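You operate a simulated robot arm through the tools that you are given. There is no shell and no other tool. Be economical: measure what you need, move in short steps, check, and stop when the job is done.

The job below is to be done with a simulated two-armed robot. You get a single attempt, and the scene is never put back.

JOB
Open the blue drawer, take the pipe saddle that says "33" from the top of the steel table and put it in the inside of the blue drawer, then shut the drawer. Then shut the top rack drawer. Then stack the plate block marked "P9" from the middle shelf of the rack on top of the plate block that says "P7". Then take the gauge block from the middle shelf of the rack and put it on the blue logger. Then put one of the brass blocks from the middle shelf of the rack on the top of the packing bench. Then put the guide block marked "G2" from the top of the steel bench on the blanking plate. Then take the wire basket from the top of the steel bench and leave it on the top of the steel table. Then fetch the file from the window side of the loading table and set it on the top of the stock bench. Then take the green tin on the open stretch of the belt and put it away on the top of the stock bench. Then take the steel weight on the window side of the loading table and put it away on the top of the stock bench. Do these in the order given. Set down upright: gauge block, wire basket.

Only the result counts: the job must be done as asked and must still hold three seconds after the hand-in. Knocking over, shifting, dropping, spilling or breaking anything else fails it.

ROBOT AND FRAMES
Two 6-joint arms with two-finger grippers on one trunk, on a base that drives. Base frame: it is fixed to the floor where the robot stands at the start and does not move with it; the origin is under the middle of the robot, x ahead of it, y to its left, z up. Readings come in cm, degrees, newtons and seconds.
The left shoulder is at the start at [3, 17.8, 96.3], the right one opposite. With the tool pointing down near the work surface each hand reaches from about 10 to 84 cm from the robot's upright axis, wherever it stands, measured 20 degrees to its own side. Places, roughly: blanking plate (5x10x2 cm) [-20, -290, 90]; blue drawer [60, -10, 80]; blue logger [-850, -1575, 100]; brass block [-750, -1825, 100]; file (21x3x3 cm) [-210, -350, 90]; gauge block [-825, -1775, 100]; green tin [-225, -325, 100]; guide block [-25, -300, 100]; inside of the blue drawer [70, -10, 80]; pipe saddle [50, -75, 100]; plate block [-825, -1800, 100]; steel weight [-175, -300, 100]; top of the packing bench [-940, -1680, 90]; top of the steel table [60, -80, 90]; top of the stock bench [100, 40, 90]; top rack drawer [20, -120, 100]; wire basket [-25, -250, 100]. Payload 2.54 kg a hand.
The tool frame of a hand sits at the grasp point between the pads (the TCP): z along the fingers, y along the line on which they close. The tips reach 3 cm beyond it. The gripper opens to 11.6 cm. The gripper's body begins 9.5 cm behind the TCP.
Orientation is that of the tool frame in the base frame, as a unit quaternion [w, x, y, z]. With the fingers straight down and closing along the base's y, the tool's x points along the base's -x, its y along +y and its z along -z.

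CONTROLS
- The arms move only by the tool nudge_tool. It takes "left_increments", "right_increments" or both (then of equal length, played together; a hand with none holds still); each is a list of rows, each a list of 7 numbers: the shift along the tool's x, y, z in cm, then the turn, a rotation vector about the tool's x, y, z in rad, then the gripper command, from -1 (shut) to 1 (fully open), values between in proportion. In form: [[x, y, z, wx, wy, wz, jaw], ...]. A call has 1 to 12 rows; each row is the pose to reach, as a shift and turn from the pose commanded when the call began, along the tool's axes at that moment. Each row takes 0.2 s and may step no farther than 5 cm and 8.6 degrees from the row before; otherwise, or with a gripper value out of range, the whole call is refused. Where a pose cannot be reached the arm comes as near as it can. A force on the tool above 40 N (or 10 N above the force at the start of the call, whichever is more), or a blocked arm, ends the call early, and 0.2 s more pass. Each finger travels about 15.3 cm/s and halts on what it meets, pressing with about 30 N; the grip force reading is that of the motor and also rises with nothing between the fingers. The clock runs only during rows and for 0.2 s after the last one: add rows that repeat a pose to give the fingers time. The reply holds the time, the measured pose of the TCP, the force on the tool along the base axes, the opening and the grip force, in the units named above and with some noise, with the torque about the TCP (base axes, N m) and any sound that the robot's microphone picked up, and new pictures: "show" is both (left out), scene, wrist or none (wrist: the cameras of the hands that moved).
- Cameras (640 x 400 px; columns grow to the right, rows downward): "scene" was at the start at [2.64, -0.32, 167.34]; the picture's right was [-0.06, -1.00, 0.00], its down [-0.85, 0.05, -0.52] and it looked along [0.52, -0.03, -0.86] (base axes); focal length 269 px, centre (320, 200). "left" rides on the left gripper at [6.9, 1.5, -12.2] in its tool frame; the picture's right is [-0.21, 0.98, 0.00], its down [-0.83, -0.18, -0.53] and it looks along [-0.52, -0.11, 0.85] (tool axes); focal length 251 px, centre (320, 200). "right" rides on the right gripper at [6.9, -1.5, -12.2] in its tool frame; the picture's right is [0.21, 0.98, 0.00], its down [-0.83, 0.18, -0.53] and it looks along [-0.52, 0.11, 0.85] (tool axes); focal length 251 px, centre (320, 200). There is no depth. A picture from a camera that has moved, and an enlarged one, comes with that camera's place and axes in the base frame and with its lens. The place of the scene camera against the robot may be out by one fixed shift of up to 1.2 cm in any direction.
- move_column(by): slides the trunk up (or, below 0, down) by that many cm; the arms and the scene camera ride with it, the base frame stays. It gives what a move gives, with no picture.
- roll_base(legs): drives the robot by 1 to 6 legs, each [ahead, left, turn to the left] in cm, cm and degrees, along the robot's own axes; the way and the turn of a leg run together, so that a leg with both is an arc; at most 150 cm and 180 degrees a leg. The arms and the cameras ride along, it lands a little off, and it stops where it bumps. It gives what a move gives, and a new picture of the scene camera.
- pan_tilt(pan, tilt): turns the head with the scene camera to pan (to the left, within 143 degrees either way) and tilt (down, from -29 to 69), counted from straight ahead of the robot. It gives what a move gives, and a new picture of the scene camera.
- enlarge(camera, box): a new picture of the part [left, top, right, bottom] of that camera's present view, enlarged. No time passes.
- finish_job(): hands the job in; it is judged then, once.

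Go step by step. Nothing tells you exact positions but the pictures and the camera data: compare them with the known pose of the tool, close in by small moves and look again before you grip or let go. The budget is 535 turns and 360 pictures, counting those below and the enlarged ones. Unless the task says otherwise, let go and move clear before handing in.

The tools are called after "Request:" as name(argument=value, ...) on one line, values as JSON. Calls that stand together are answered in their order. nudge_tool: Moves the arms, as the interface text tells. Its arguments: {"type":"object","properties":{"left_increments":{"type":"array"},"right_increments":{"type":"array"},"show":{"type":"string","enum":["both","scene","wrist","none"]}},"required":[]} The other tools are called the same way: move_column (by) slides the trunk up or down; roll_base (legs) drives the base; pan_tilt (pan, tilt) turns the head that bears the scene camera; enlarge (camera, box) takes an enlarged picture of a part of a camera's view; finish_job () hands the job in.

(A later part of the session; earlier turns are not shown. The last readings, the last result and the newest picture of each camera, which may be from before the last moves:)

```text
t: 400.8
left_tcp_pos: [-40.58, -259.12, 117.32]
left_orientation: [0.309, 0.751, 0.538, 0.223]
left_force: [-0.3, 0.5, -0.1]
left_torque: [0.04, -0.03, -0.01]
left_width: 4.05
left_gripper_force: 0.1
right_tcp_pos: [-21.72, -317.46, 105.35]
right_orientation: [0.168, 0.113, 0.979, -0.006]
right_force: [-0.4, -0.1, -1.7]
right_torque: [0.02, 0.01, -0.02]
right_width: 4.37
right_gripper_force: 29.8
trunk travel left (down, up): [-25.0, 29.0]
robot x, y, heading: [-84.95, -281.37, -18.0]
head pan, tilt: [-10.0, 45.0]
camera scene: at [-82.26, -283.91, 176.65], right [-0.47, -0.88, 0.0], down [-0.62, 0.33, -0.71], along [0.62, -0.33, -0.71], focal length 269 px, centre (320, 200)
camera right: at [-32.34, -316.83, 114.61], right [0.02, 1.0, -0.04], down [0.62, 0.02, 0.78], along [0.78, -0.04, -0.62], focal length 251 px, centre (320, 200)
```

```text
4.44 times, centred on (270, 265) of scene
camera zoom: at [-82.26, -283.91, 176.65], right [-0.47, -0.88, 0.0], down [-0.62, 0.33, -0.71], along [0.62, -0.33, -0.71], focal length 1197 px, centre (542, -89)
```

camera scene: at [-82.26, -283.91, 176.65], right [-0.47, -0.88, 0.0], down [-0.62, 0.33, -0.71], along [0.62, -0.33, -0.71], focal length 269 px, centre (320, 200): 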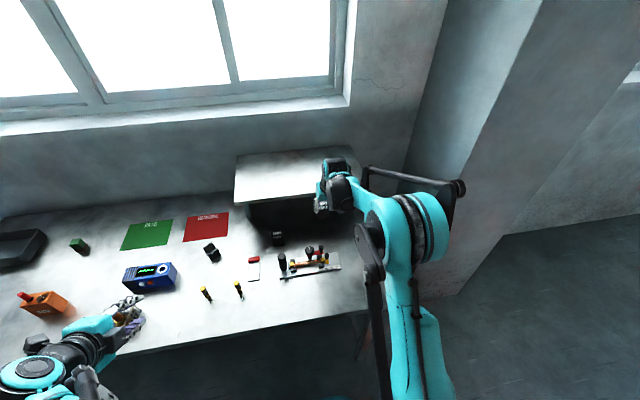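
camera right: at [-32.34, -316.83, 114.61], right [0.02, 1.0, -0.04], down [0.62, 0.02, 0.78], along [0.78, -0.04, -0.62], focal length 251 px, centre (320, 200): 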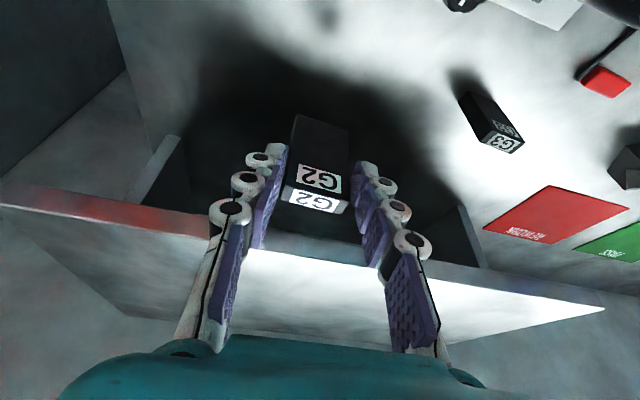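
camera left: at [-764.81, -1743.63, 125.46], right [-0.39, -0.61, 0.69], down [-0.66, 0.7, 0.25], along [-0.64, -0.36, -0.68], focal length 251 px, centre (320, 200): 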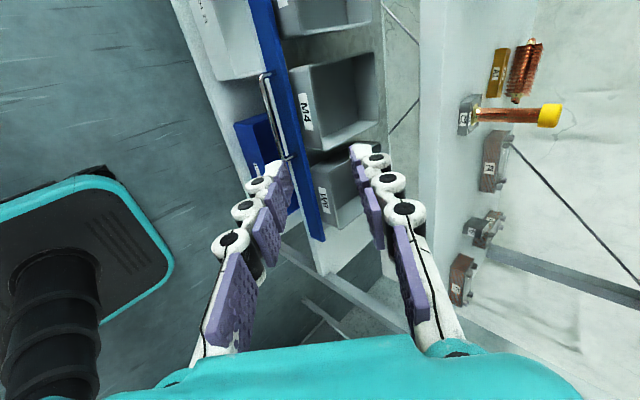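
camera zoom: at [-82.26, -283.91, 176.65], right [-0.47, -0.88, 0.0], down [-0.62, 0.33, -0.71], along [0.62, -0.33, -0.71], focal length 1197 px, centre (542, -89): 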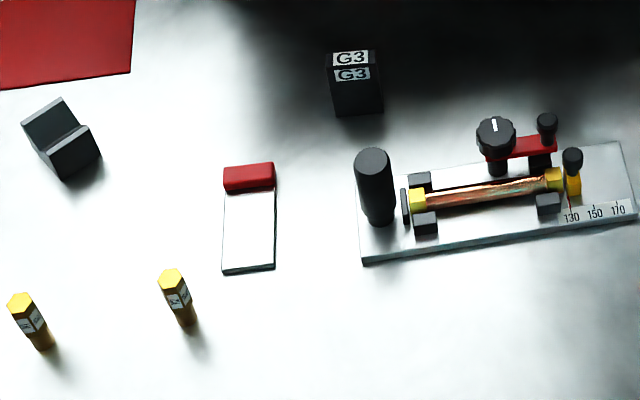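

G2 is held. Carrying it over to the blanking plate's bare area (≈[-27.5, -286.7]).

Request:
nudge_tool(right_increments=[[1.4, 3.6, -1, 0.006, 0, 0.015, -1], [2.8, 7.2, -1.6, 0.012, 0, 0.03, -1], [4.3, 10.8, -2.2, 0.018, 0, 0.045, -1], [5.8, 14.4, -2.8, 0.024, 0, 0.06, -1], [7.3, 18, -3.4, 0.03, 0, 0.075, -1], [8.8, 21.6, -4, 0.031, 0, 0.085, -1], [10.3, 25.1, -4.6, 0.031, 0, 0.085, -1], [11.4, 28.3, -5.2, 0.031, 0, 0.085, -1], [11.4, 28.3, -5.2, 0.031, 0, 0.085, -1]])

```text
t: 402.8
left_tcp_pos: [-40.49, -259.21, 117.22]
left_orientation: [0.308, 0.752, 0.538, 0.224]
left_force: [0.5, 0.6, 0.4]
left_torque: [0.02, 0.04, 0.01]
left_width: 4.05
left_gripper_force: 0.1
right_tcp_pos: [-27.75, -286.89, 106.98]
right_orientation: [0.167, 0.157, 0.973, -0.013]
right_force: [0.3, -0.4, -0.4]
right_torque: [0.02, 0.02, 0.01]
right_width: 4.38
right_gripper_force: 29.9
trunk travel left (down, up): [-25.0, 29.0]
robot x, y, heading: [-85.53, -281.3, -18.1]
head pan, tilt: [-10.0, 45.0]
camera scene: at [-82.12, -284.04, 176.64], right [-0.47, -0.88, 0.0], down [-0.62, 0.33, -0.71], along [0.62, -0.33, -0.71], focal length 269 px, centre (320, 200)
camera right: at [-38.23, -285.27, 116.33], right [0.11, 0.99, -0.05], down [0.62, -0.03, 0.78], along [0.77, -0.11, -0.62], focal length 251 px, centre (320, 200)
```

scene: 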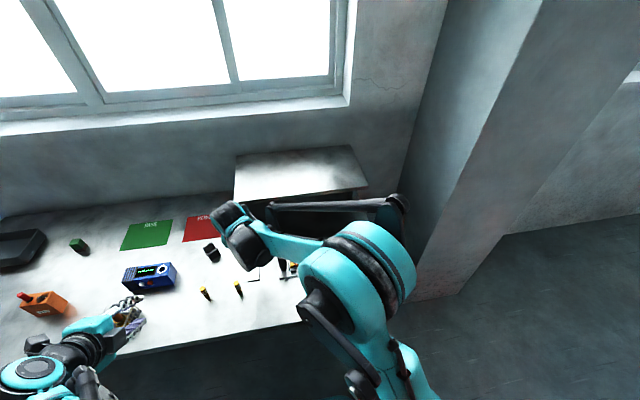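
right: 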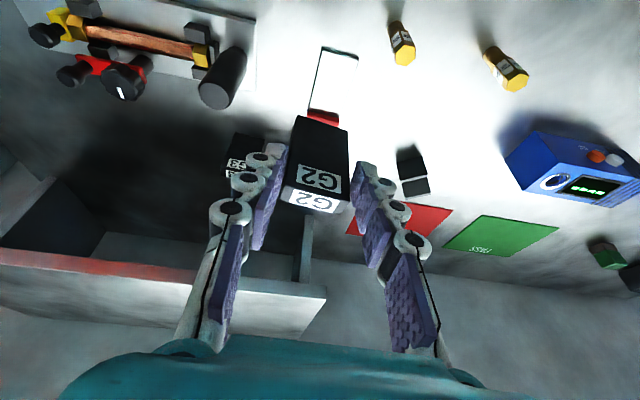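

Request:
enlarge(camera="right", box=[270, 20, 410, 150])

```text
3.08 times, centred on (340, 85) of right
camera zoom: at [-38.23, -285.27, 116.33], right [0.11, 0.99, -0.05], down [0.62, -0.03, 0.78], along [0.77, -0.11, -0.62], focal length 774 px, centre (258, 554)
```

zoom: 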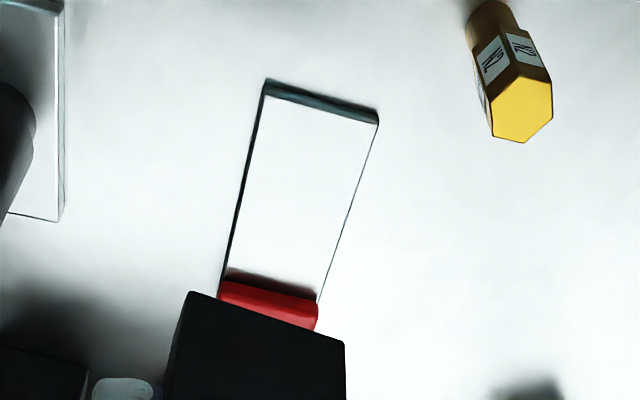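

Request:
nudge_tool(right_increments=[[0.2, 0.5, 3, 0, 0, 0, -1], [0.6, 1.1, 6, 0, 0, 0, -1], [1.2, 1.1, 8.2, 0, 0, 0, -1], [1.2, 1.1, 8.2, 0, 0, 0, -1]], show="wrist")

Request:
enlarge(camera="scene", box=[190, 210, 330, 310])

```text
t: 403.8
left_tcp_pos: [-40.64, -259.11, 117.25]
left_orientation: [0.309, 0.752, 0.538, 0.223]
left_force: [0.0, 0.2, -0.4]
left_torque: [-0.02, 0.02, -0.01]
left_width: 4.06
left_gripper_force: 0.1
right_tcp_pos: [-25.79, -286.2, 98.79]
right_orientation: [0.166, 0.157, 0.973, -0.014]
right_force: [0.7, 0.5, -0.2]
right_torque: [-0.02, 0.01, -0.01]
right_width: 4.33
right_gripper_force: 30.2
trunk travel left (down, up): [-25.0, 29.0]
robot x, y, heading: [-85.22, -281.04, -18.0]
head pan, tilt: [-10.0, 45.0]
camera right: at [-36.31, -284.59, 108.16], right [0.11, 0.99, -0.05], down [0.62, -0.03, 0.78], along [0.77, -0.12, -0.62], focal length 251 px, centre (320, 200)
```

right: 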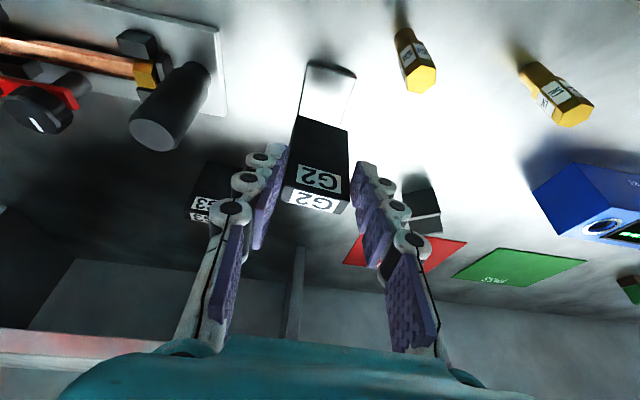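

```text
4.00 times, centred on (260, 260) of scene
camera zoom: at [-82.19, -283.91, 176.65], right [-0.47, -0.88, 0.0], down [-0.62, 0.33, -0.71], along [0.62, -0.33, -0.71], focal length 1078 px, centre (560, -40)
```

zoom: 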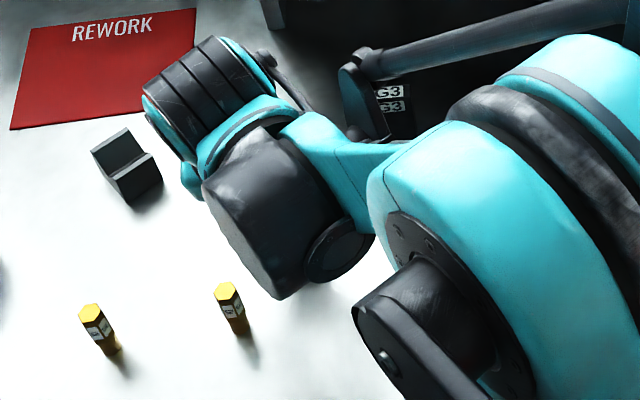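

Well aligned over the plate's bare area. Lowering gently to contact.

Request:
nudge_tool(right_increments=[[0.7, 0, 0.8, 0, 0, 0, -1], [1.1, 0, 1.8, 0, 0, 0, -1], [1.35, 0, 2.5, 0, 0, 0, -1], [1.5, 0, 2.9, 0, 0, 0, -1], [1.65, 0, 3.3, 0, 0, 0, -1], [1.8, 0, 3.7, 0, 0, 0, -1], [1.95, 0, 4.1, 0, 0, 0, -1], [2.1, 0, 4.5, 0, 0, 0, -1], [2.25, 0, 4.9, 0, 0, 0, -1]], show="wrist")

```text
t: 405.8
left_tcp_pos: [-40.91, -259.18, 117.25]
left_orientation: [0.309, 0.752, 0.538, 0.223]
left_force: [0.6, 1.7, -0.4]
left_torque: [-0.01, -0.01, -0.03]
left_width: 4.06
left_gripper_force: 0.1
right_tcp_pos: [-26.2, -285.88, 93.7]
right_orientation: [0.167, 0.157, 0.973, -0.014]
right_force: [-0.7, 1.1, 20.9]
right_torque: [-0.18, -0.2, -0.08]
right_width: 4.38
right_gripper_force: 29.9
trunk travel left (down, up): [-25.0, 29.0]
robot x, y, heading: [-85.3, -281.26, -17.8]
head pan, tilt: [-10.0, 45.0]
camera right: at [-36.67, -284.29, 102.95], right [0.11, 0.99, -0.05], down [0.62, -0.03, 0.78], along [0.77, -0.11, -0.62], focal length 251 px, centre (320, 200)
```

right: 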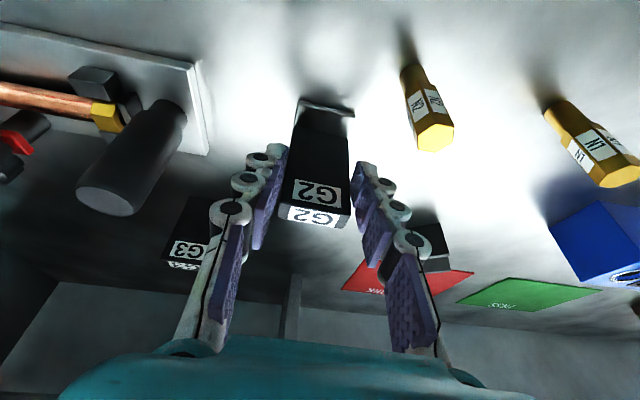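

Request:
enlarge(camera="right", box=[250, 80, 390, 180])

```text
4.00 times, centred on (320, 130) of right
camera zoom: at [-36.67, -284.29, 102.95], right [0.11, 0.99, -0.05], down [0.62, -0.03, 0.78], along [0.77, -0.11, -0.62], focal length 1006 px, centre (320, 480)
```

zoom: 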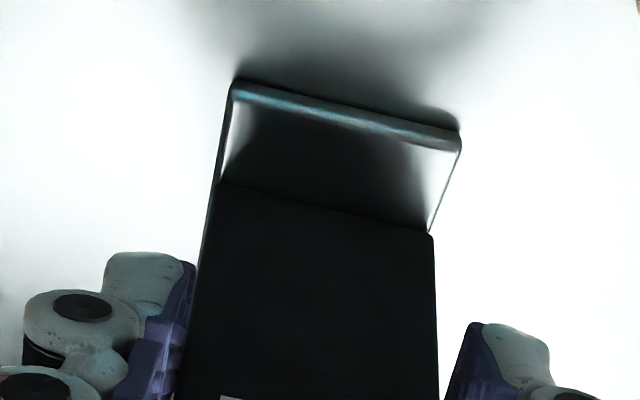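

G2 rests squarely on the plate. Releasing and lifting away vertically.

Request:
nudge_tool(right_increments=[[-0.1, 0, -0.2, 0, 0, 0, -0.05], [-0.1, 0, -0.2, 0, 0, 0, 0.0], [-0.7, 0, -1.9, 0, 0, 0, 0.0], [-1.7, 0, -4.7, 0, 0, 0, 0.0], [-2.7, 0, -8, 0, 0, 0, 0.0], [-3.8, 0, -11.5, 0, 0, 0, 0.0], [-2.5, 0, -15, 0, 0, 0, 0.0]], show="wrist")

```text
t: 407.4
left_tcp_pos: [-40.87, -259.22, 117.2]
left_orientation: [0.31, 0.751, 0.538, 0.224]
left_force: [0.3, -0.1, -0.2]
left_torque: [0.01, -0.03, 0.02]
left_width: 4.04
left_gripper_force: 0.0
right_tcp_pos: [-28.89, -285.73, 108.39]
right_orientation: [0.167, 0.157, 0.973, -0.013]
right_force: [0.0, 0.6, 0.3]
right_torque: [0.02, -0.05, 0.02]
right_width: 5.8
right_gripper_force: 0.1
trunk travel left (down, up): [-25.0, 29.0]
robot x, y, heading: [-85.39, -281.2, -17.7]
head pan, tilt: [-10.0, 45.0]
camera right: at [-39.46, -284.02, 117.77], right [0.11, 0.99, -0.05], down [0.62, -0.03, 0.78], along [0.77, -0.12, -0.62], focal length 251 px, centre (320, 200)
```

right: 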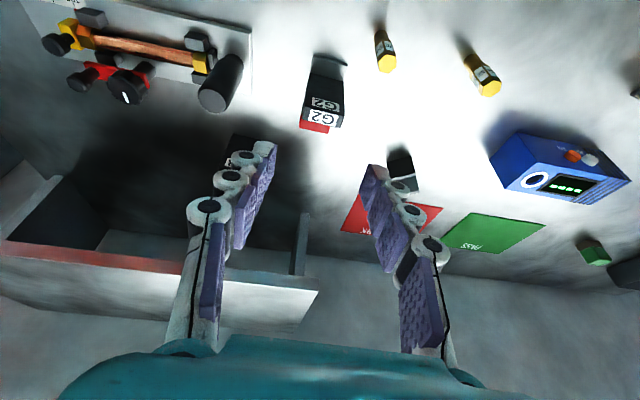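

G2 stands on the blanking plate. Next the wire basket (with the oil bottle in it). Backing a bit and sidestepping left to it.

Request:
roll_base(legs=[[-14, 0, 0], [0, 58, 0]])

Request:
nudge_tool(right_increments=[[0, 0, 0, 0, 0, 0, 0.9]], show="wrist")

```text
t: 411.6
left_tcp_pos: [-35.63, -199.03, 117.05]
left_orientation: [0.308, 0.752, 0.538, 0.224]
left_force: [0.5, -0.2, -0.5]
left_torque: [-0.04, 0.01, 0.0]
left_width: 4.05
left_gripper_force: 0.1
right_tcp_pos: [-23.54, -225.5, 108.25]
right_orientation: [0.166, 0.157, 0.974, -0.014]
right_force: [-0.3, 0.6, -0.1]
right_torque: [-0.04, 0.02, -0.03]
right_width: 5.8
right_gripper_force: 0.1
trunk travel left (down, up): [-25.0, 29.0]
robot x, y, heading: [-80.32, -221.07, -18.0]
head pan, tilt: [-10.0, 45.0]
camera scene: at [-76.89, -223.8, 176.65], right [-0.47, -0.88, 0.0], down [-0.62, 0.33, -0.71], along [0.62, -0.33, -0.71], focal length 269 px, centre (320, 200)
```

scene: 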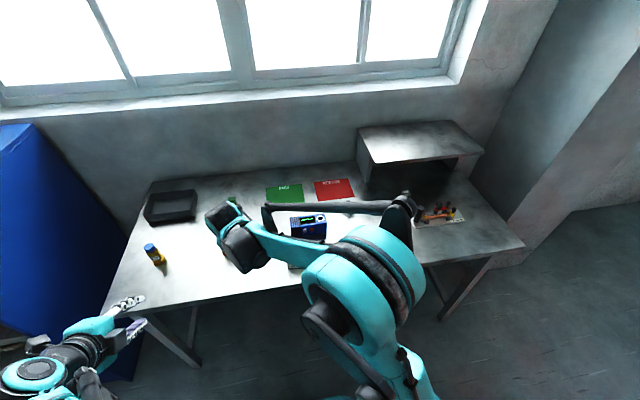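

```text
t: 412.0
left_tcp_pos: [-35.58, -199.22, 117.08]
left_orientation: [0.31, 0.752, 0.537, 0.223]
left_force: [-0.8, -0.5, -0.9]
left_torque: [0.01, -0.02, 0.0]
left_width: 4.06
left_gripper_force: 0.1
right_tcp_pos: [-23.47, -225.59, 108.34]
right_orientation: [0.166, 0.156, 0.974, -0.013]
right_force: [-0.2, 0.2, -0.3]
right_torque: [0.01, 0.04, 0.03]
right_width: 11.05
right_gripper_force: 0.0
trunk travel left (down, up): [-25.0, 29.0]
robot x, y, heading: [-79.71, -221.4, -17.8]
head pan, tilt: [-10.0, 45.0]
camera right: at [-34.03, -223.95, 117.66], right [0.11, 0.99, -0.05], down [0.62, -0.03, 0.78], along [0.77, -0.11, -0.62], focal length 251 px, centre (320, 200)
```

right: 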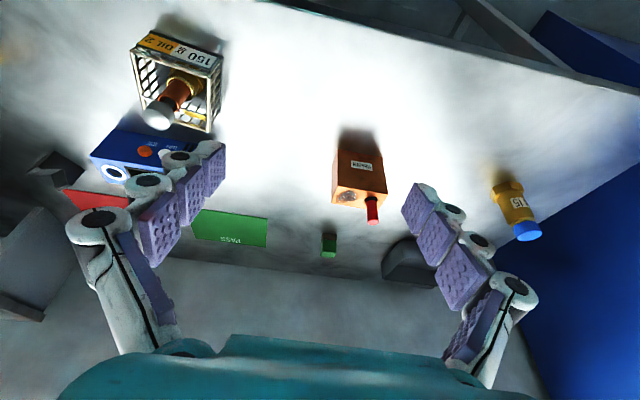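

Request:
enlarge(camera="right", box=[90, 20, 260, 170])

```text
2.67 times, centred on (175, 95) of right
camera zoom: at [-34.03, -223.95, 117.66], right [0.11, 0.99, -0.05], down [0.62, -0.03, 0.78], along [0.77, -0.11, -0.62], focal length 670 px, centre (707, 480)
```

zoom: 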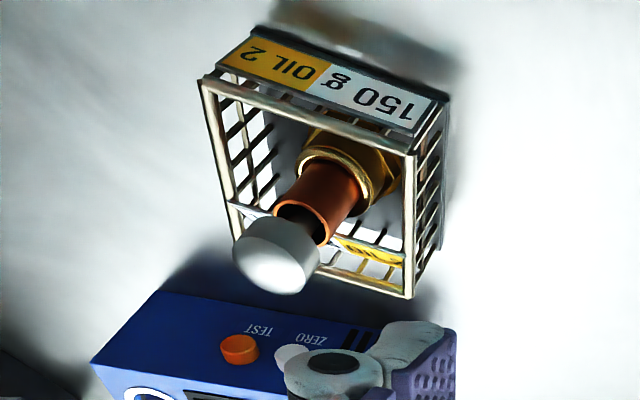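

Basket measured: ≈7.6×7.2 cm, rim z≈92.4, bottle top ≈97, centre ≈[-21.8, -242.7], turned about 8.5° more than the hand. Moving above it.

Request:
nudge_tool(right_increments=[[-1.2, -4, 1, 0.013, 0, 0.035, 0.85], [-2.5, -8, 2, 0.026, 0, 0.07, 0.85], [-3.8, -12, 3.2, 0.039, 0, 0.105, 0.85], [-5, -15.7, 4.6, 0.051, 0, 0.139, 0.85], [-5, -15.7, 6.1, 0.051, 0, 0.139, 0.85], [-5, -15.7, 6.1, 0.051, 0, 0.139, 0.85]], show="wrist")

```text
t: 413.4
left_tcp_pos: [-35.53, -199.08, 117.23]
left_orientation: [0.309, 0.752, 0.538, 0.223]
left_force: [0.5, -0.4, -0.1]
left_torque: [0.04, -0.01, 0.05]
left_width: 4.05
left_gripper_force: 0.2
right_tcp_pos: [-21.84, -242.51, 103.89]
right_orientation: [0.164, 0.229, 0.959, -0.027]
right_force: [0.9, 0.0, -0.2]
right_torque: [0.04, 0.01, 0.02]
right_width: 10.75
right_gripper_force: 0.0
trunk travel left (down, up): [-25.0, 29.0]
robot x, y, heading: [-80.43, -221.17, -18.0]
head pan, tilt: [-10.0, 45.0]
camera right: at [-32.04, -239.45, 113.15], right [0.25, 0.97, -0.05], down [0.62, -0.12, 0.78], along [0.75, -0.23, -0.63], focal length 251 px, centre (320, 200)
```

right: 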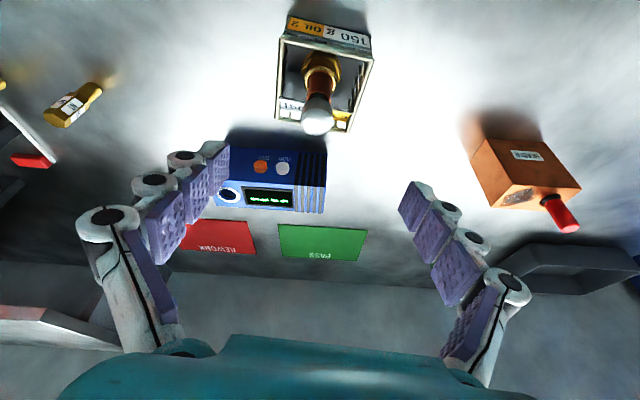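

Aligned. Descending around the basket.

Request:
nudge_tool(right_increments=[[0.9, -0.7, 3, 0, 0, 0, 0.85], [2, -0.7, 6.5, 0, 0, 0, 0.85], [3, -0.7, 9.5, 0, 0, 0, 0.85], [3.5, -0.7, 11, 0, 0, 0, 0.85], [3.7, -0.7, 11.6, 0, 0, 0, 0.85], [3.7, -0.7, 11.6, 0, 0, 0, 0.85]], show="wrist")

```text
t: 414.8
left_tcp_pos: [-35.52, -199.1, 117.1]
left_orientation: [0.309, 0.752, 0.538, 0.224]
left_force: [0.4, 0.7, 0.3]
left_torque: [0.0, -0.03, 0.01]
left_width: 4.05
left_gripper_force: 0.1
right_tcp_pos: [-21.85, -242.89, 91.4]
right_orientation: [0.163, 0.227, 0.96, -0.026]
right_force: [0.1, 0.3, -0.1]
right_torque: [-0.01, 0.01, 0.01]
right_width: 10.73
right_gripper_force: 0.0
trunk travel left (down, up): [-25.0, 29.0]
robot x, y, heading: [-80.08, -221.08, -17.9]
head pan, tilt: [-10.0, 45.0]
camera right: at [-31.94, -239.78, 100.82], right [0.25, 0.97, -0.05], down [0.62, -0.12, 0.78], along [0.74, -0.23, -0.63], focal length 251 px, centre (320, 200)
```

right: 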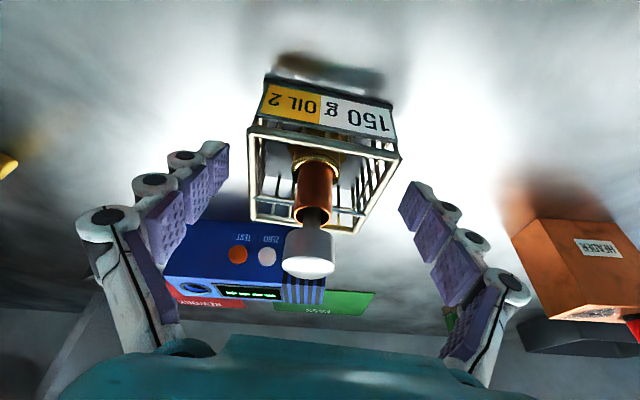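

Request:
nudge_tool(right_increments=[[0, 0, 0, 0, 0, 0, 0.6], [0, 0, 0, 0, 0, 0, 0.4], [0, 0, 0, 0, 0, 0, 0], [0, 0, 0, 0, 0, 0, -1], [0, 0, 0, 0, 0, 0, -1], [-0.4, 0, -0.9, 0, 0, 0, -1], [-1, 0, -2.8, 0, 0, 0, -1], [-1, 0, -2.8, 0, 0, 0, -1]], show="wrist")

```text
t: 416.6
left_tcp_pos: [-35.55, -199.13, 117.15]
left_orientation: [0.308, 0.752, 0.538, 0.223]
left_force: [0.0, 0.3, 0.2]
left_torque: [-0.01, -0.01, 0.01]
left_width: 4.03
left_gripper_force: 0.1
right_tcp_pos: [-21.81, -243.12, 94.42]
right_orientation: [0.163, 0.227, 0.96, -0.026]
right_force: [-0.8, -0.3, -1.9]
right_torque: [0.03, 0.02, 0.03]
right_width: 7.93
right_gripper_force: 30.1
trunk travel left (down, up): [-25.0, 29.0]
robot x, y, heading: [-80.05, -221.07, -18.0]
head pan, tilt: [-10.0, 45.0]
camera right: at [-31.98, -239.93, 103.78], right [0.25, 0.97, -0.05], down [0.62, -0.12, 0.78], along [0.74, -0.23, -0.63], focal length 251 px, centre (320, 200)
```

right: 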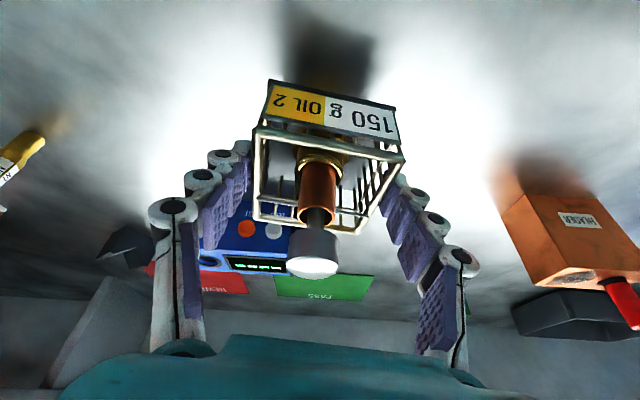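

Basket held level. Raising it gently and drawing it back toward me.

Request:
nudge_tool(right_increments=[[0, 0, -1.5, 0, 0, 0, -1], [0, 0, -3.5, 0, 0, 0, -1], [0.5, 0, -6, 0, 0, 0, -1], [2, 0, -8, 0, 0, 0, -1], [4.5, 0, -9.5, 0, 0, 0, -1], [7, 0, -10.5, 0, 0, 0, -1], [9.5, 0, -11.6, 0, 0, 0, -1], [12, 0, -12.7, 0, 0, 0, -1], [14.2, 0, -13.7, 0, 0, 0, -1]], show="wrist")

Request:
move_column(by=5)

```text
t: 418.6
left_tcp_pos: [-35.55, -199.14, 117.13]
left_orientation: [0.309, 0.752, 0.537, 0.224]
left_force: [-0.1, 0.1, -0.4]
left_torque: [-0.01, -0.03, 0.02]
left_width: 4.09
left_gripper_force: 0.1
right_tcp_pos: [-37.91, -235.08, 102.76]
right_orientation: [0.164, 0.228, 0.96, -0.027]
right_force: [0.1, 0.1, -0.2]
right_torque: [0.02, -0.01, -0.01]
right_width: 7.93
right_gripper_force: 29.9
trunk travel left (down, up): [-25.0, 29.0]
robot x, y, heading: [-80.14, -221.25, -17.7]
head pan, tilt: [-10.0, 45.0]
camera right: at [-48.09, -231.84, 112.25], right [0.25, 0.97, -0.05], down [0.62, -0.12, 0.78], along [0.75, -0.23, -0.63], focal length 251 px, centre (320, 200)
```

right: 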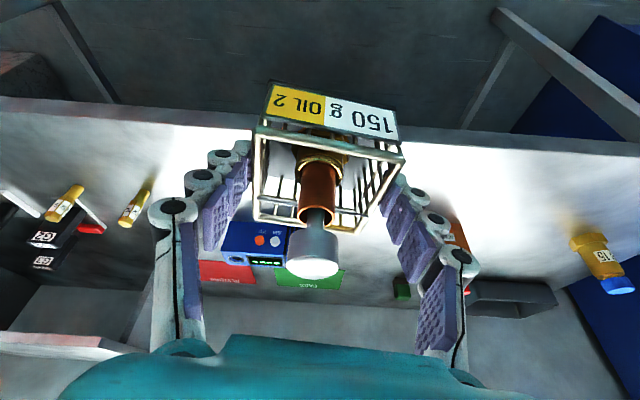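

```text
t: 419.5
left_tcp_pos: [-35.58, -199.1, 122.09]
left_orientation: [0.309, 0.753, 0.537, 0.223]
left_force: [0.5, 0.2, 0.5]
left_torque: [0.0, -0.01, -0.02]
left_width: 4.06
left_gripper_force: 0.0
right_tcp_pos: [-37.76, -235.0, 107.83]
right_orientation: [0.164, 0.227, 0.96, -0.027]
right_force: [0.5, 0.8, -1.9]
right_torque: [0.01, -0.01, 0.0]
right_width: 7.95
right_gripper_force: 29.8
trunk travel left (down, up): [-30.0, 24.0]
robot x, y, heading: [-80.46, -220.91, -18.2]
head pan, tilt: [-10.0, 45.0]
```

Request:
roll_base(legs=[[-6, 0, 0], [0, 120, 0]])

```text
t: 426.1
left_tcp_pos: [-5.14, -83.49, 122.06]
left_orientation: [0.309, 0.75, 0.54, 0.224]
left_force: [-0.6, 0.3, -0.2]
left_torque: [0.0, 0.0, 0.05]
left_width: 4.04
left_gripper_force: 0.0
right_tcp_pos: [-7.05, -119.29, 107.79]
right_orientation: [0.163, 0.224, 0.96, -0.026]
right_force: [0.2, 0.2, -1.8]
right_torque: [-0.03, 0.01, 0.03]
right_width: 7.95
right_gripper_force: 30.4
trunk travel left (down, up): [-30.0, 24.0]
robot x, y, heading: [-49.17, -105.11, -17.7]
head pan, tilt: [-10.0, 45.0]
camera scene: at [-46.24, -108.35, 181.65], right [-0.46, -0.89, 0.0], down [-0.63, 0.33, -0.71], along [0.63, -0.33, -0.71], focal length 269 px, centre (320, 200)
```

scene: 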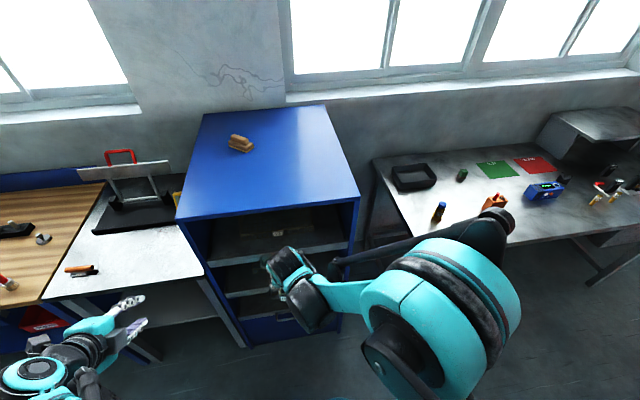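

Request:
roll_base(legs=[[0, 54, 0], [8, 0, 0]])

Request:
pan_tilt(pan=-10, tilt=55)

```text
t: 429.9
left_tcp_pos: [17.97, -33.88, 122.05]
left_orientation: [0.305, 0.746, 0.547, 0.226]
left_force: [0.4, 0.2, -0.8]
left_torque: [-0.02, 0.01, 0.0]
left_width: 4.06
left_gripper_force: 0.1
right_tcp_pos: [16.51, -69.67, 107.76]
right_orientation: [0.162, 0.216, 0.962, -0.025]
right_force: [0.9, -0.4, -1.5]
right_torque: [0.01, 0.05, 0.0]
right_width: 7.93
right_gripper_force: 29.9
trunk travel left (down, up): [-30.0, 24.0]
robot x, y, heading: [-26.32, -56.88, -16.4]
head pan, tilt: [-10.0, 45.0]
camera scene: at [-22.62, -59.53, 181.64], right [-0.45, -0.89, 0.0], down [-0.63, 0.32, -0.71], along [0.63, -0.32, -0.71], focal length 269 px, centre (320, 200)
```

scene: 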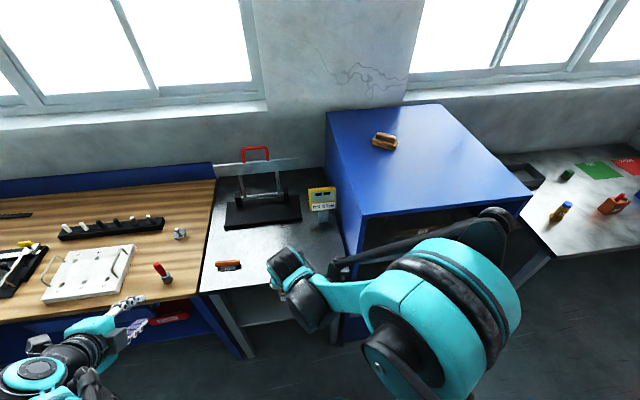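

```text
t: 430.6
left_tcp_pos: [17.82, -33.78, 122.18]
left_orientation: [0.306, 0.746, 0.547, 0.226]
left_force: [-0.6, 0.9, -0.1]
left_torque: [0.01, -0.03, -0.01]
left_width: 4.06
left_gripper_force: 0.1
right_tcp_pos: [16.52, -69.76, 107.91]
right_orientation: [0.163, 0.216, 0.962, -0.025]
right_force: [0.5, 0.7, -1.9]
right_torque: [-0.02, -0.02, 0.0]
right_width: 7.92
right_gripper_force: 29.9
trunk travel left (down, up): [-30.0, 24.0]
robot x, y, heading: [-25.94, -57.08, -16.4]
head pan, tilt: [-10.0, 55.0]
camera scene: at [-23.71, -59.06, 180.31], right [-0.45, -0.89, 0.0], down [-0.73, 0.37, -0.57], along [0.51, -0.26, -0.82], focal length 269 px, centre (320, 200)
```

scene: 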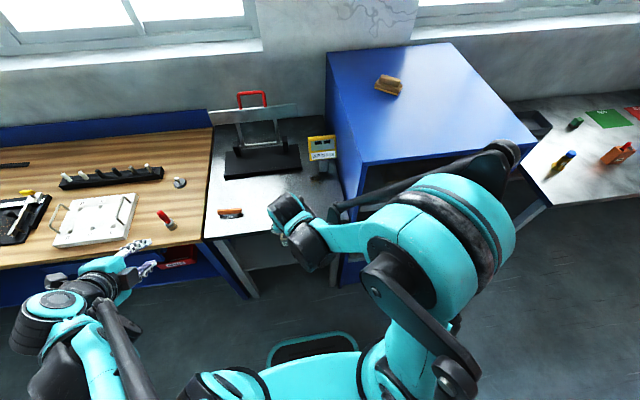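

Clear spot on the steel table where saddle 33 was, ≈[36, -77.5]. Moving the basket over it.

Request:
nudge_tool(right_increments=[[-2.4, 0.1, 1, 0, 0, 0, -1], [-4.8, 0.3, 2, 0, 0, 0, -1], [-7.2, 0.5, 3, 0, 0, 0, -1], [-9.8, 0.7, 4.2, 0, 0, 0, -1], [-12.4, 0.9, 5.5, 0, 0, 0, -1], [-15, 1.1, 7, 0, 0, 0, -1], [-17, 1.2, 9, 0, 0, 0, -1], [-17, 1.2, 11.5, 0, 0, 0, -1], [-17, 1.2, 13.5, 0, 0, 0, -1], [-17, 1.2, 13.5, 0, 0, 0, -1]])

```text
t: 432.8
left_tcp_pos: [17.73, -33.67, 122.07]
left_orientation: [0.306, 0.745, 0.547, 0.227]
left_force: [0.0, -0.8, 0.0]
left_torque: [0.02, -0.05, 0.0]
left_width: 4.07
left_gripper_force: 0.1
right_tcp_pos: [35.6, -77.07, 100.59]
right_orientation: [0.163, 0.216, 0.962, -0.025]
right_force: [-0.6, 0.0, -1.1]
right_torque: [0.02, -0.01, 0.01]
right_width: 7.92
right_gripper_force: 30.2
trunk travel left (down, up): [-30.0, 24.0]
robot x, y, heading: [-26.05, -56.41, -16.6]
head pan, tilt: [-10.0, 55.0]
camera scene: at [-23.73, -59.06, 180.31], right [-0.45, -0.89, 0.0], down [-0.73, 0.37, -0.57], along [0.51, -0.26, -0.82], focal length 269 px, centre (320, 200)
camera right: at [25.44, -74.21, 109.97], right [0.23, 0.97, -0.05], down [0.62, -0.11, 0.78], along [0.75, -0.21, -0.63], focal length 251 px, centre (320, 200)
```

scene: 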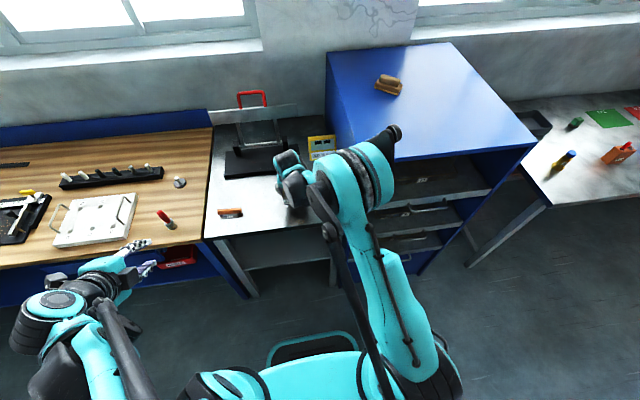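
right: 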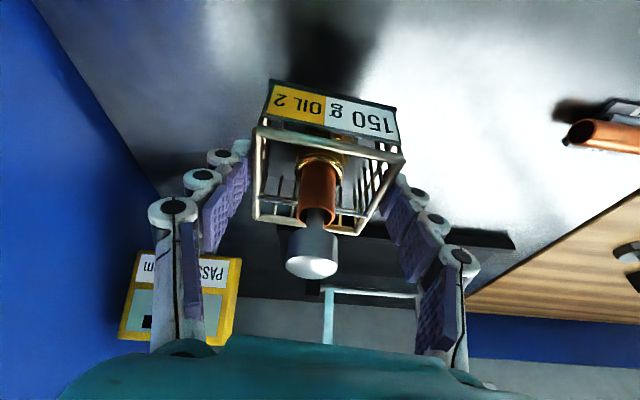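

Request:
nudge_tool(right_increments=[[0.5, 0, 1.4, 0, 0, 0, -1], [1, 0, 2.8, 0, 0, 0, -1], [1.5, 0, 4.2, 0, 0, 0, -1], [1.9, 0, 5.2, 0, 0, 0, -1], [2.2, 0, 6, 0, 0, 0, -1], [2.4, 0, 6.6, 0, 0, 0, -1], [2.6, 0, 7.1, 0, 0, 0, -1], [2.75, 0, 7.5, 0, 0, 0, -1], [2.9, 0, 7.9, 0, 0, 0, -1], [3.05, 0, 8.3, 0, 0, 0, -1], [3.2, 0, 8.7, 0, 0, 0, -1]], show="wrist")

```text
t: 434.8
left_tcp_pos: [17.62, -33.88, 122.16]
left_orientation: [0.306, 0.745, 0.547, 0.228]
left_force: [-0.5, 0.0, -0.3]
left_torque: [0.01, -0.01, 0.0]
left_width: 4.04
left_gripper_force: 0.0
right_tcp_pos: [35.53, -76.86, 92.7]
right_orientation: [0.165, 0.214, 0.962, -0.026]
right_force: [-5.7, 4.1, 24.9]
right_torque: [-0.79, 0.88, -0.38]
right_width: 7.93
right_gripper_force: 30.1
trunk travel left (down, up): [-30.0, 24.0]
robot x, y, heading: [-25.86, -57.02, -16.6]
head pan, tilt: [-10.0, 55.0]
stopped in row 9 (right hand): the force on the tool passed its limit at 47 N (the readings are from after the stop); the commanded pose is now the measured one
camera right: at [25.26, -73.96, 102.04], right [0.23, 0.97, -0.05], down [0.62, -0.1, 0.78], along [0.75, -0.21, -0.62], focal length 251 px, centre (320, 200)
```

right: 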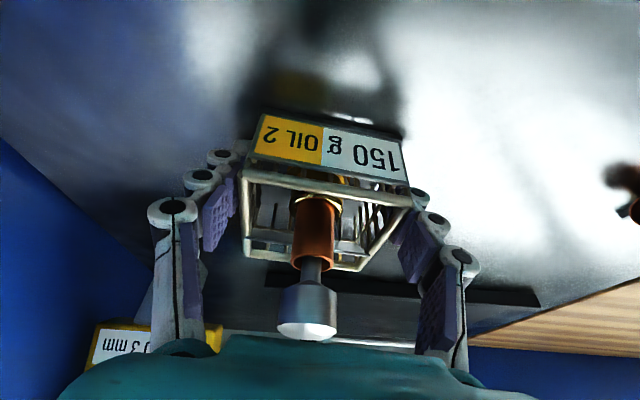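

Contact with the table. Releasing gently.

Request:
nudge_tool(right_increments=[[-0.1, 0, -0.3, 0, 0, 0, 0.45], [-0.1, 0, -0.3, 0, 0, 0, 0.6], [-0.1, 0, -0.3, 0, 0, 0, 0.8], [-0.1, 0, -0.3, 0, 0, 0, 0.8]], show="wrist")

```text
t: 435.8
left_tcp_pos: [17.84, -33.87, 122.08]
left_orientation: [0.306, 0.745, 0.547, 0.227]
left_force: [0.7, 1.0, 0.2]
left_torque: [0.01, -0.01, 0.02]
left_width: 4.05
left_gripper_force: 0.1
right_tcp_pos: [35.74, -77.0, 92.79]
right_orientation: [0.165, 0.215, 0.962, -0.026]
right_force: [-0.3, -0.5, -0.7]
right_torque: [0.01, 0.0, -0.01]
right_width: 10.44
right_gripper_force: 0.0
trunk travel left (down, up): [-30.0, 24.0]
robot x, y, heading: [-26.09, -56.23, -16.6]
head pan, tilt: [-10.0, 55.0]
camera right: at [25.45, -74.1, 102.14], right [0.23, 0.97, -0.05], down [0.62, -0.11, 0.78], along [0.75, -0.21, -0.62], focal length 251 px, centre (320, 200)
```

right: 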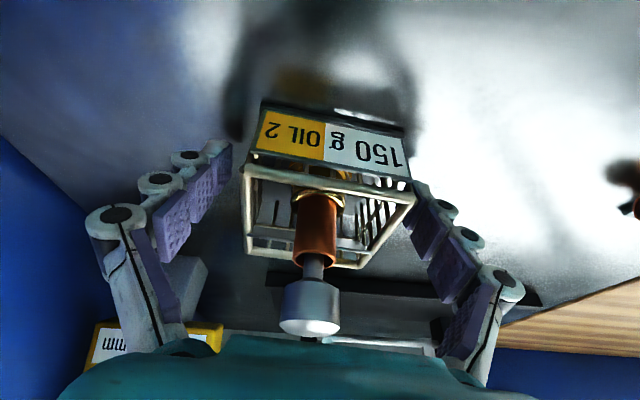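

Upright on the table. Lifting the hand straight up.

Request:
nudge_tool(right_increments=[[-0.7, 0, -1.9, 0, 0, 0, 0.8], [-1.7, 0, -4.7, 0, 0, 0, 0.8], [-2.9, 0, -8, 0, 0, 0, 0.8], [-4.2, 0, -11.5, 0, 0, 0, 0.8], [-5.2, 0, -14.5, 0, 0, 0, 0.8]], show="wrist")

```text
t: 437.0
left_tcp_pos: [17.8, -33.81, 122.06]
left_orientation: [0.306, 0.746, 0.547, 0.227]
left_force: [0.6, 0.6, 0.1]
left_torque: [-0.02, -0.02, -0.01]
left_width: 4.06
left_gripper_force: 0.1
right_tcp_pos: [35.57, -77.31, 108.68]
right_orientation: [0.165, 0.215, 0.962, -0.026]
right_force: [-0.8, 0.4, 0.5]
right_torque: [0.0, -0.03, 0.01]
right_width: 10.44
right_gripper_force: 0.1
trunk travel left (down, up): [-30.0, 24.0]
robot x, y, heading: [-26.04, -56.57, -16.5]
head pan, tilt: [-10.0, 55.0]
camera right: at [25.37, -74.41, 118.04], right [0.23, 0.97, -0.05], down [0.62, -0.11, 0.78], along [0.75, -0.21, -0.62], focal length 251 px, centre (320, 200)
```

right: 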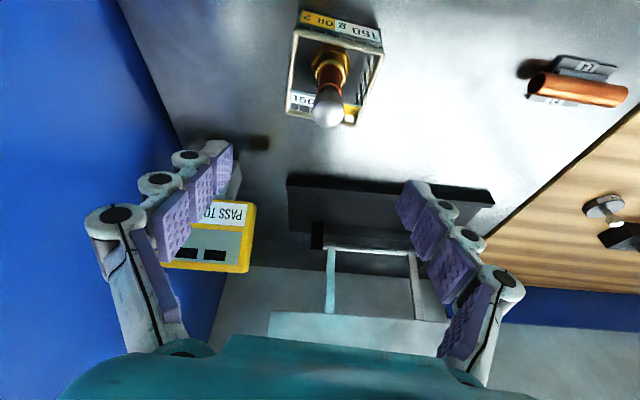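

The wire basket is delivered. Next the file on the machine's loading table, window side. Retracting the hand, then driving back down the aisle and turning to face the machine.

Request:
nudge_tool(right_increments=[[3, 0, -1.1, 0, 0, 0, 0], [7, 0, -2.5, 0, 0, 0, 0], [11, 0, -4, 0, 0, 0, 0], [15, 0, -5.4, 0, 0, 0, 0], [19, 0, -6.8, 0, 0, 0, 0]], show="none")

Request:
roll_base(legs=[[-10, 0, 0], [0, -140, 0], [0, -30, 0]])

```text
t: 438.2
left_tcp_pos: [17.76, -33.75, 122.09]
left_orientation: [0.306, 0.746, 0.547, 0.227]
left_force: [-0.1, 1.0, 0.7]
left_torque: [-0.03, -0.04, -0.03]
left_width: 4.09
left_gripper_force: 0.2
right_tcp_pos: [17.33, -68.59, 108.54]
right_orientation: [0.166, 0.216, 0.962, -0.026]
right_force: [-0.1, -0.2, -0.3]
right_torque: [-0.03, -0.04, 0.01]
right_width: 5.8
right_gripper_force: 0.0
trunk travel left (down, up): [-30.0, 24.0]
robot x, y, heading: [-26.13, -57.11, -16.6]
head pan, tilt: [-10.0, 55.0]
```

```text
t: 447.5
left_tcp_pos: [-37.64, -192.45, 122.07]
left_orientation: [0.302, 0.737, 0.558, 0.232]
left_force: [0.2, -0.6, -0.1]
left_torque: [0.03, -0.03, 0.02]
left_width: 4.07
left_gripper_force: 0.2
right_tcp_pos: [-36.92, -227.36, 108.54]
right_orientation: [0.165, 0.201, 0.965, -0.023]
right_force: [0.0, 0.0, 0.2]
right_torque: [0.05, 0.0, 0.04]
right_width: 5.8
right_gripper_force: 0.0
trunk travel left (down, up): [-30.0, 24.0]
robot x, y, heading: [-81.05, -216.36, -14.9]
head pan, tilt: [-10.0, 55.0]
camera scene: at [-78.41, -219.0, 180.31], right [-0.42, -0.91, 0.0], down [-0.74, 0.34, -0.57], along [0.52, -0.24, -0.82], focal length 269 px, centre (320, 200)
```

scene: 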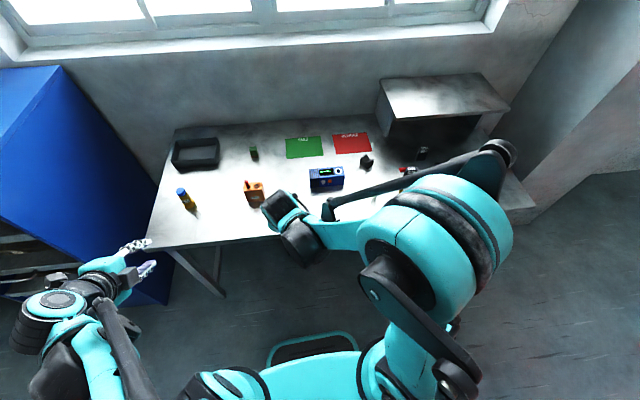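

Request:
roll_base(legs=[[-10, 0, 0], [0, 0, 178]])

Request:
pan_tilt(pan=35, tilt=35)

```text
t: 455.9
left_tcp_pos: [-135.22, -235.76, 122.07]
left_orientation: [-0.222, -0.535, 0.754, 0.31]
left_force: [-0.1, -0.4, -0.1]
left_torque: [-0.01, -0.02, -0.01]
left_width: 4.07
left_gripper_force: 0.1
right_tcp_pos: [-133.7, -200.94, 108.46]
right_orientation: [-0.029, 0.958, -0.231, -0.165]
right_force: [0.0, 0.4, 0.3]
right_torque: [0.0, 0.02, 0.02]
right_width: 5.8
right_gripper_force: 0.0
trunk travel left (down, up): [-30.0, 24.0]
robot x, y, heading: [-90.43, -214.11, 161.7]
head pan, tilt: [-10.0, 55.0]
camera scene: at [-95.24, -211.62, 180.31], right [0.48, 0.88, 0.0], down [0.72, -0.39, -0.57], along [-0.5, 0.27, -0.82], focal length 269 px, centre (320, 200)
```

scene: 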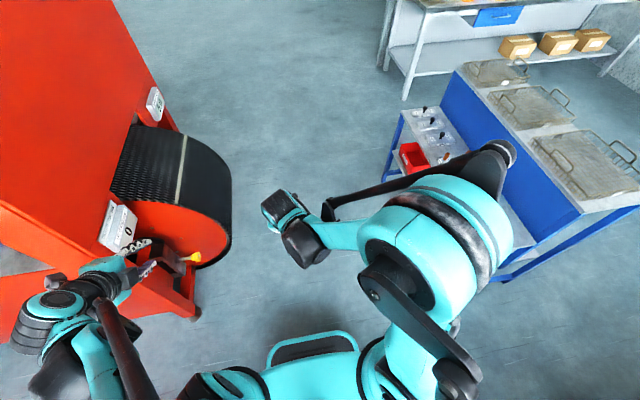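

```text
t: 457.0
left_tcp_pos: [-135.27, -235.8, 122.02]
left_orientation: [-0.222, -0.535, 0.755, 0.309]
left_force: [0.3, 0.6, 0.1]
left_torque: [0.01, 0.0, -0.01]
left_width: 4.07
left_gripper_force: 0.1
right_tcp_pos: [-133.69, -201.04, 108.55]
right_orientation: [-0.028, 0.959, -0.23, -0.165]
right_force: [-0.5, 0.2, 0.3]
right_torque: [-0.01, 0.02, -0.02]
right_width: 5.79
right_gripper_force: 0.0
trunk travel left (down, up): [-30.0, 24.0]
robot x, y, heading: [-90.77, -214.13, 161.9]
head pan, tilt: [35.0, 35.0]
camera scene: at [-97.34, -217.55, 183.13], right [-0.28, 0.96, 0.0], down [0.55, 0.16, -0.82], along [-0.78, -0.23, -0.57], focal length 269 px, centre (320, 200)
```

scene: 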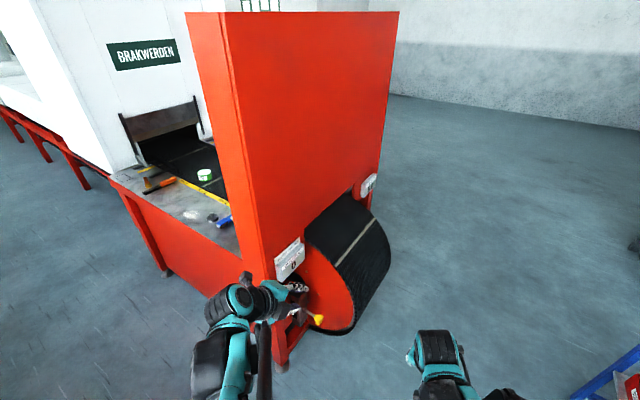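

The loading table is beyond the red end panel. Sidestepping left along the aisle to reach its window side.

Request:
roll_base(legs=[[0, 130, 1]])

Request:
pan_tilt(pan=10, tilt=45)

```text
t: 463.5
left_tcp_pos: [-172.33, -360.84, 122.12]
left_orientation: [-0.228, -0.551, 0.743, 0.305]
left_force: [0.3, 0.3, -0.6]
left_torque: [0.04, -0.01, 0.01]
left_width: 4.07
left_gripper_force: 0.0
right_tcp_pos: [-172.21, -325.91, 108.64]
right_orientation: [-0.025, 0.963, -0.21, -0.165]
right_force: [-0.4, 0.7, 1.0]
right_torque: [0.01, -0.01, -0.01]
right_width: 5.82
right_gripper_force: 0.0
trunk travel left (down, up): [-30.0, 24.0]
robot x, y, heading: [-128.45, -337.78, 164.4]
head pan, tilt: [35.0, 35.0]
camera scene: at [-135.19, -340.97, 183.13], right [-0.33, 0.94, 0.0], down [0.54, 0.19, -0.82], along [-0.77, -0.27, -0.57], focal length 269 px, centre (320, 200)
```

scene: 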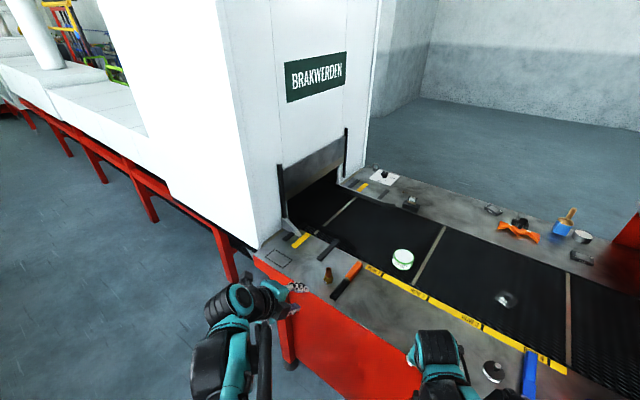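

```text
t: 464.4
left_tcp_pos: [-172.22, -360.76, 122.11]
left_orientation: [-0.229, -0.551, 0.743, 0.304]
left_force: [0.1, 0.5, 0.0]
left_torque: [0.01, 0.0, 0.03]
left_width: 4.05
left_gripper_force: 0.0
right_tcp_pos: [-172.19, -326.07, 108.52]
right_orientation: [-0.025, 0.963, -0.211, -0.166]
right_force: [0.3, -0.3, -1.1]
right_torque: [0.01, 0.0, -0.02]
right_width: 5.8
right_gripper_force: 0.0
trunk travel left (down, up): [-30.0, 24.0]
robot x, y, heading: [-128.78, -337.24, 164.0]
head pan, tilt: [10.0, 45.0]
camera scene: at [-134.95, -337.23, 181.65], right [0.1, 0.99, 0.0], down [0.7, -0.07, -0.71], along [-0.7, 0.07, -0.71], focal length 269 px, centre (320, 200)
```

scene: 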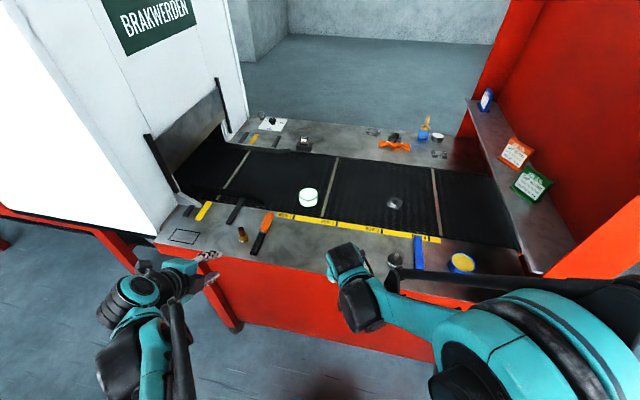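

Request:
enlarge(camera="scene", box=[160, 160, 500, 290])

```text
1.88 times, centred on (330, 225) of scene
camera zoom: at [-134.95, -337.23, 181.65], right [0.1, 0.99, 0.0], down [0.7, -0.07, -0.71], along [-0.7, 0.07, -0.71], focal length 507 px, centre (301, 153)
```

zoom: 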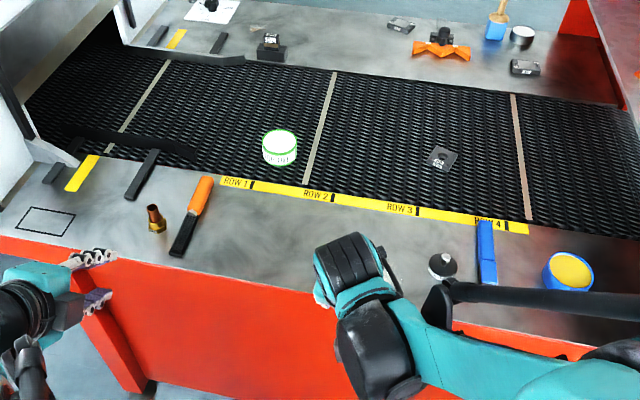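

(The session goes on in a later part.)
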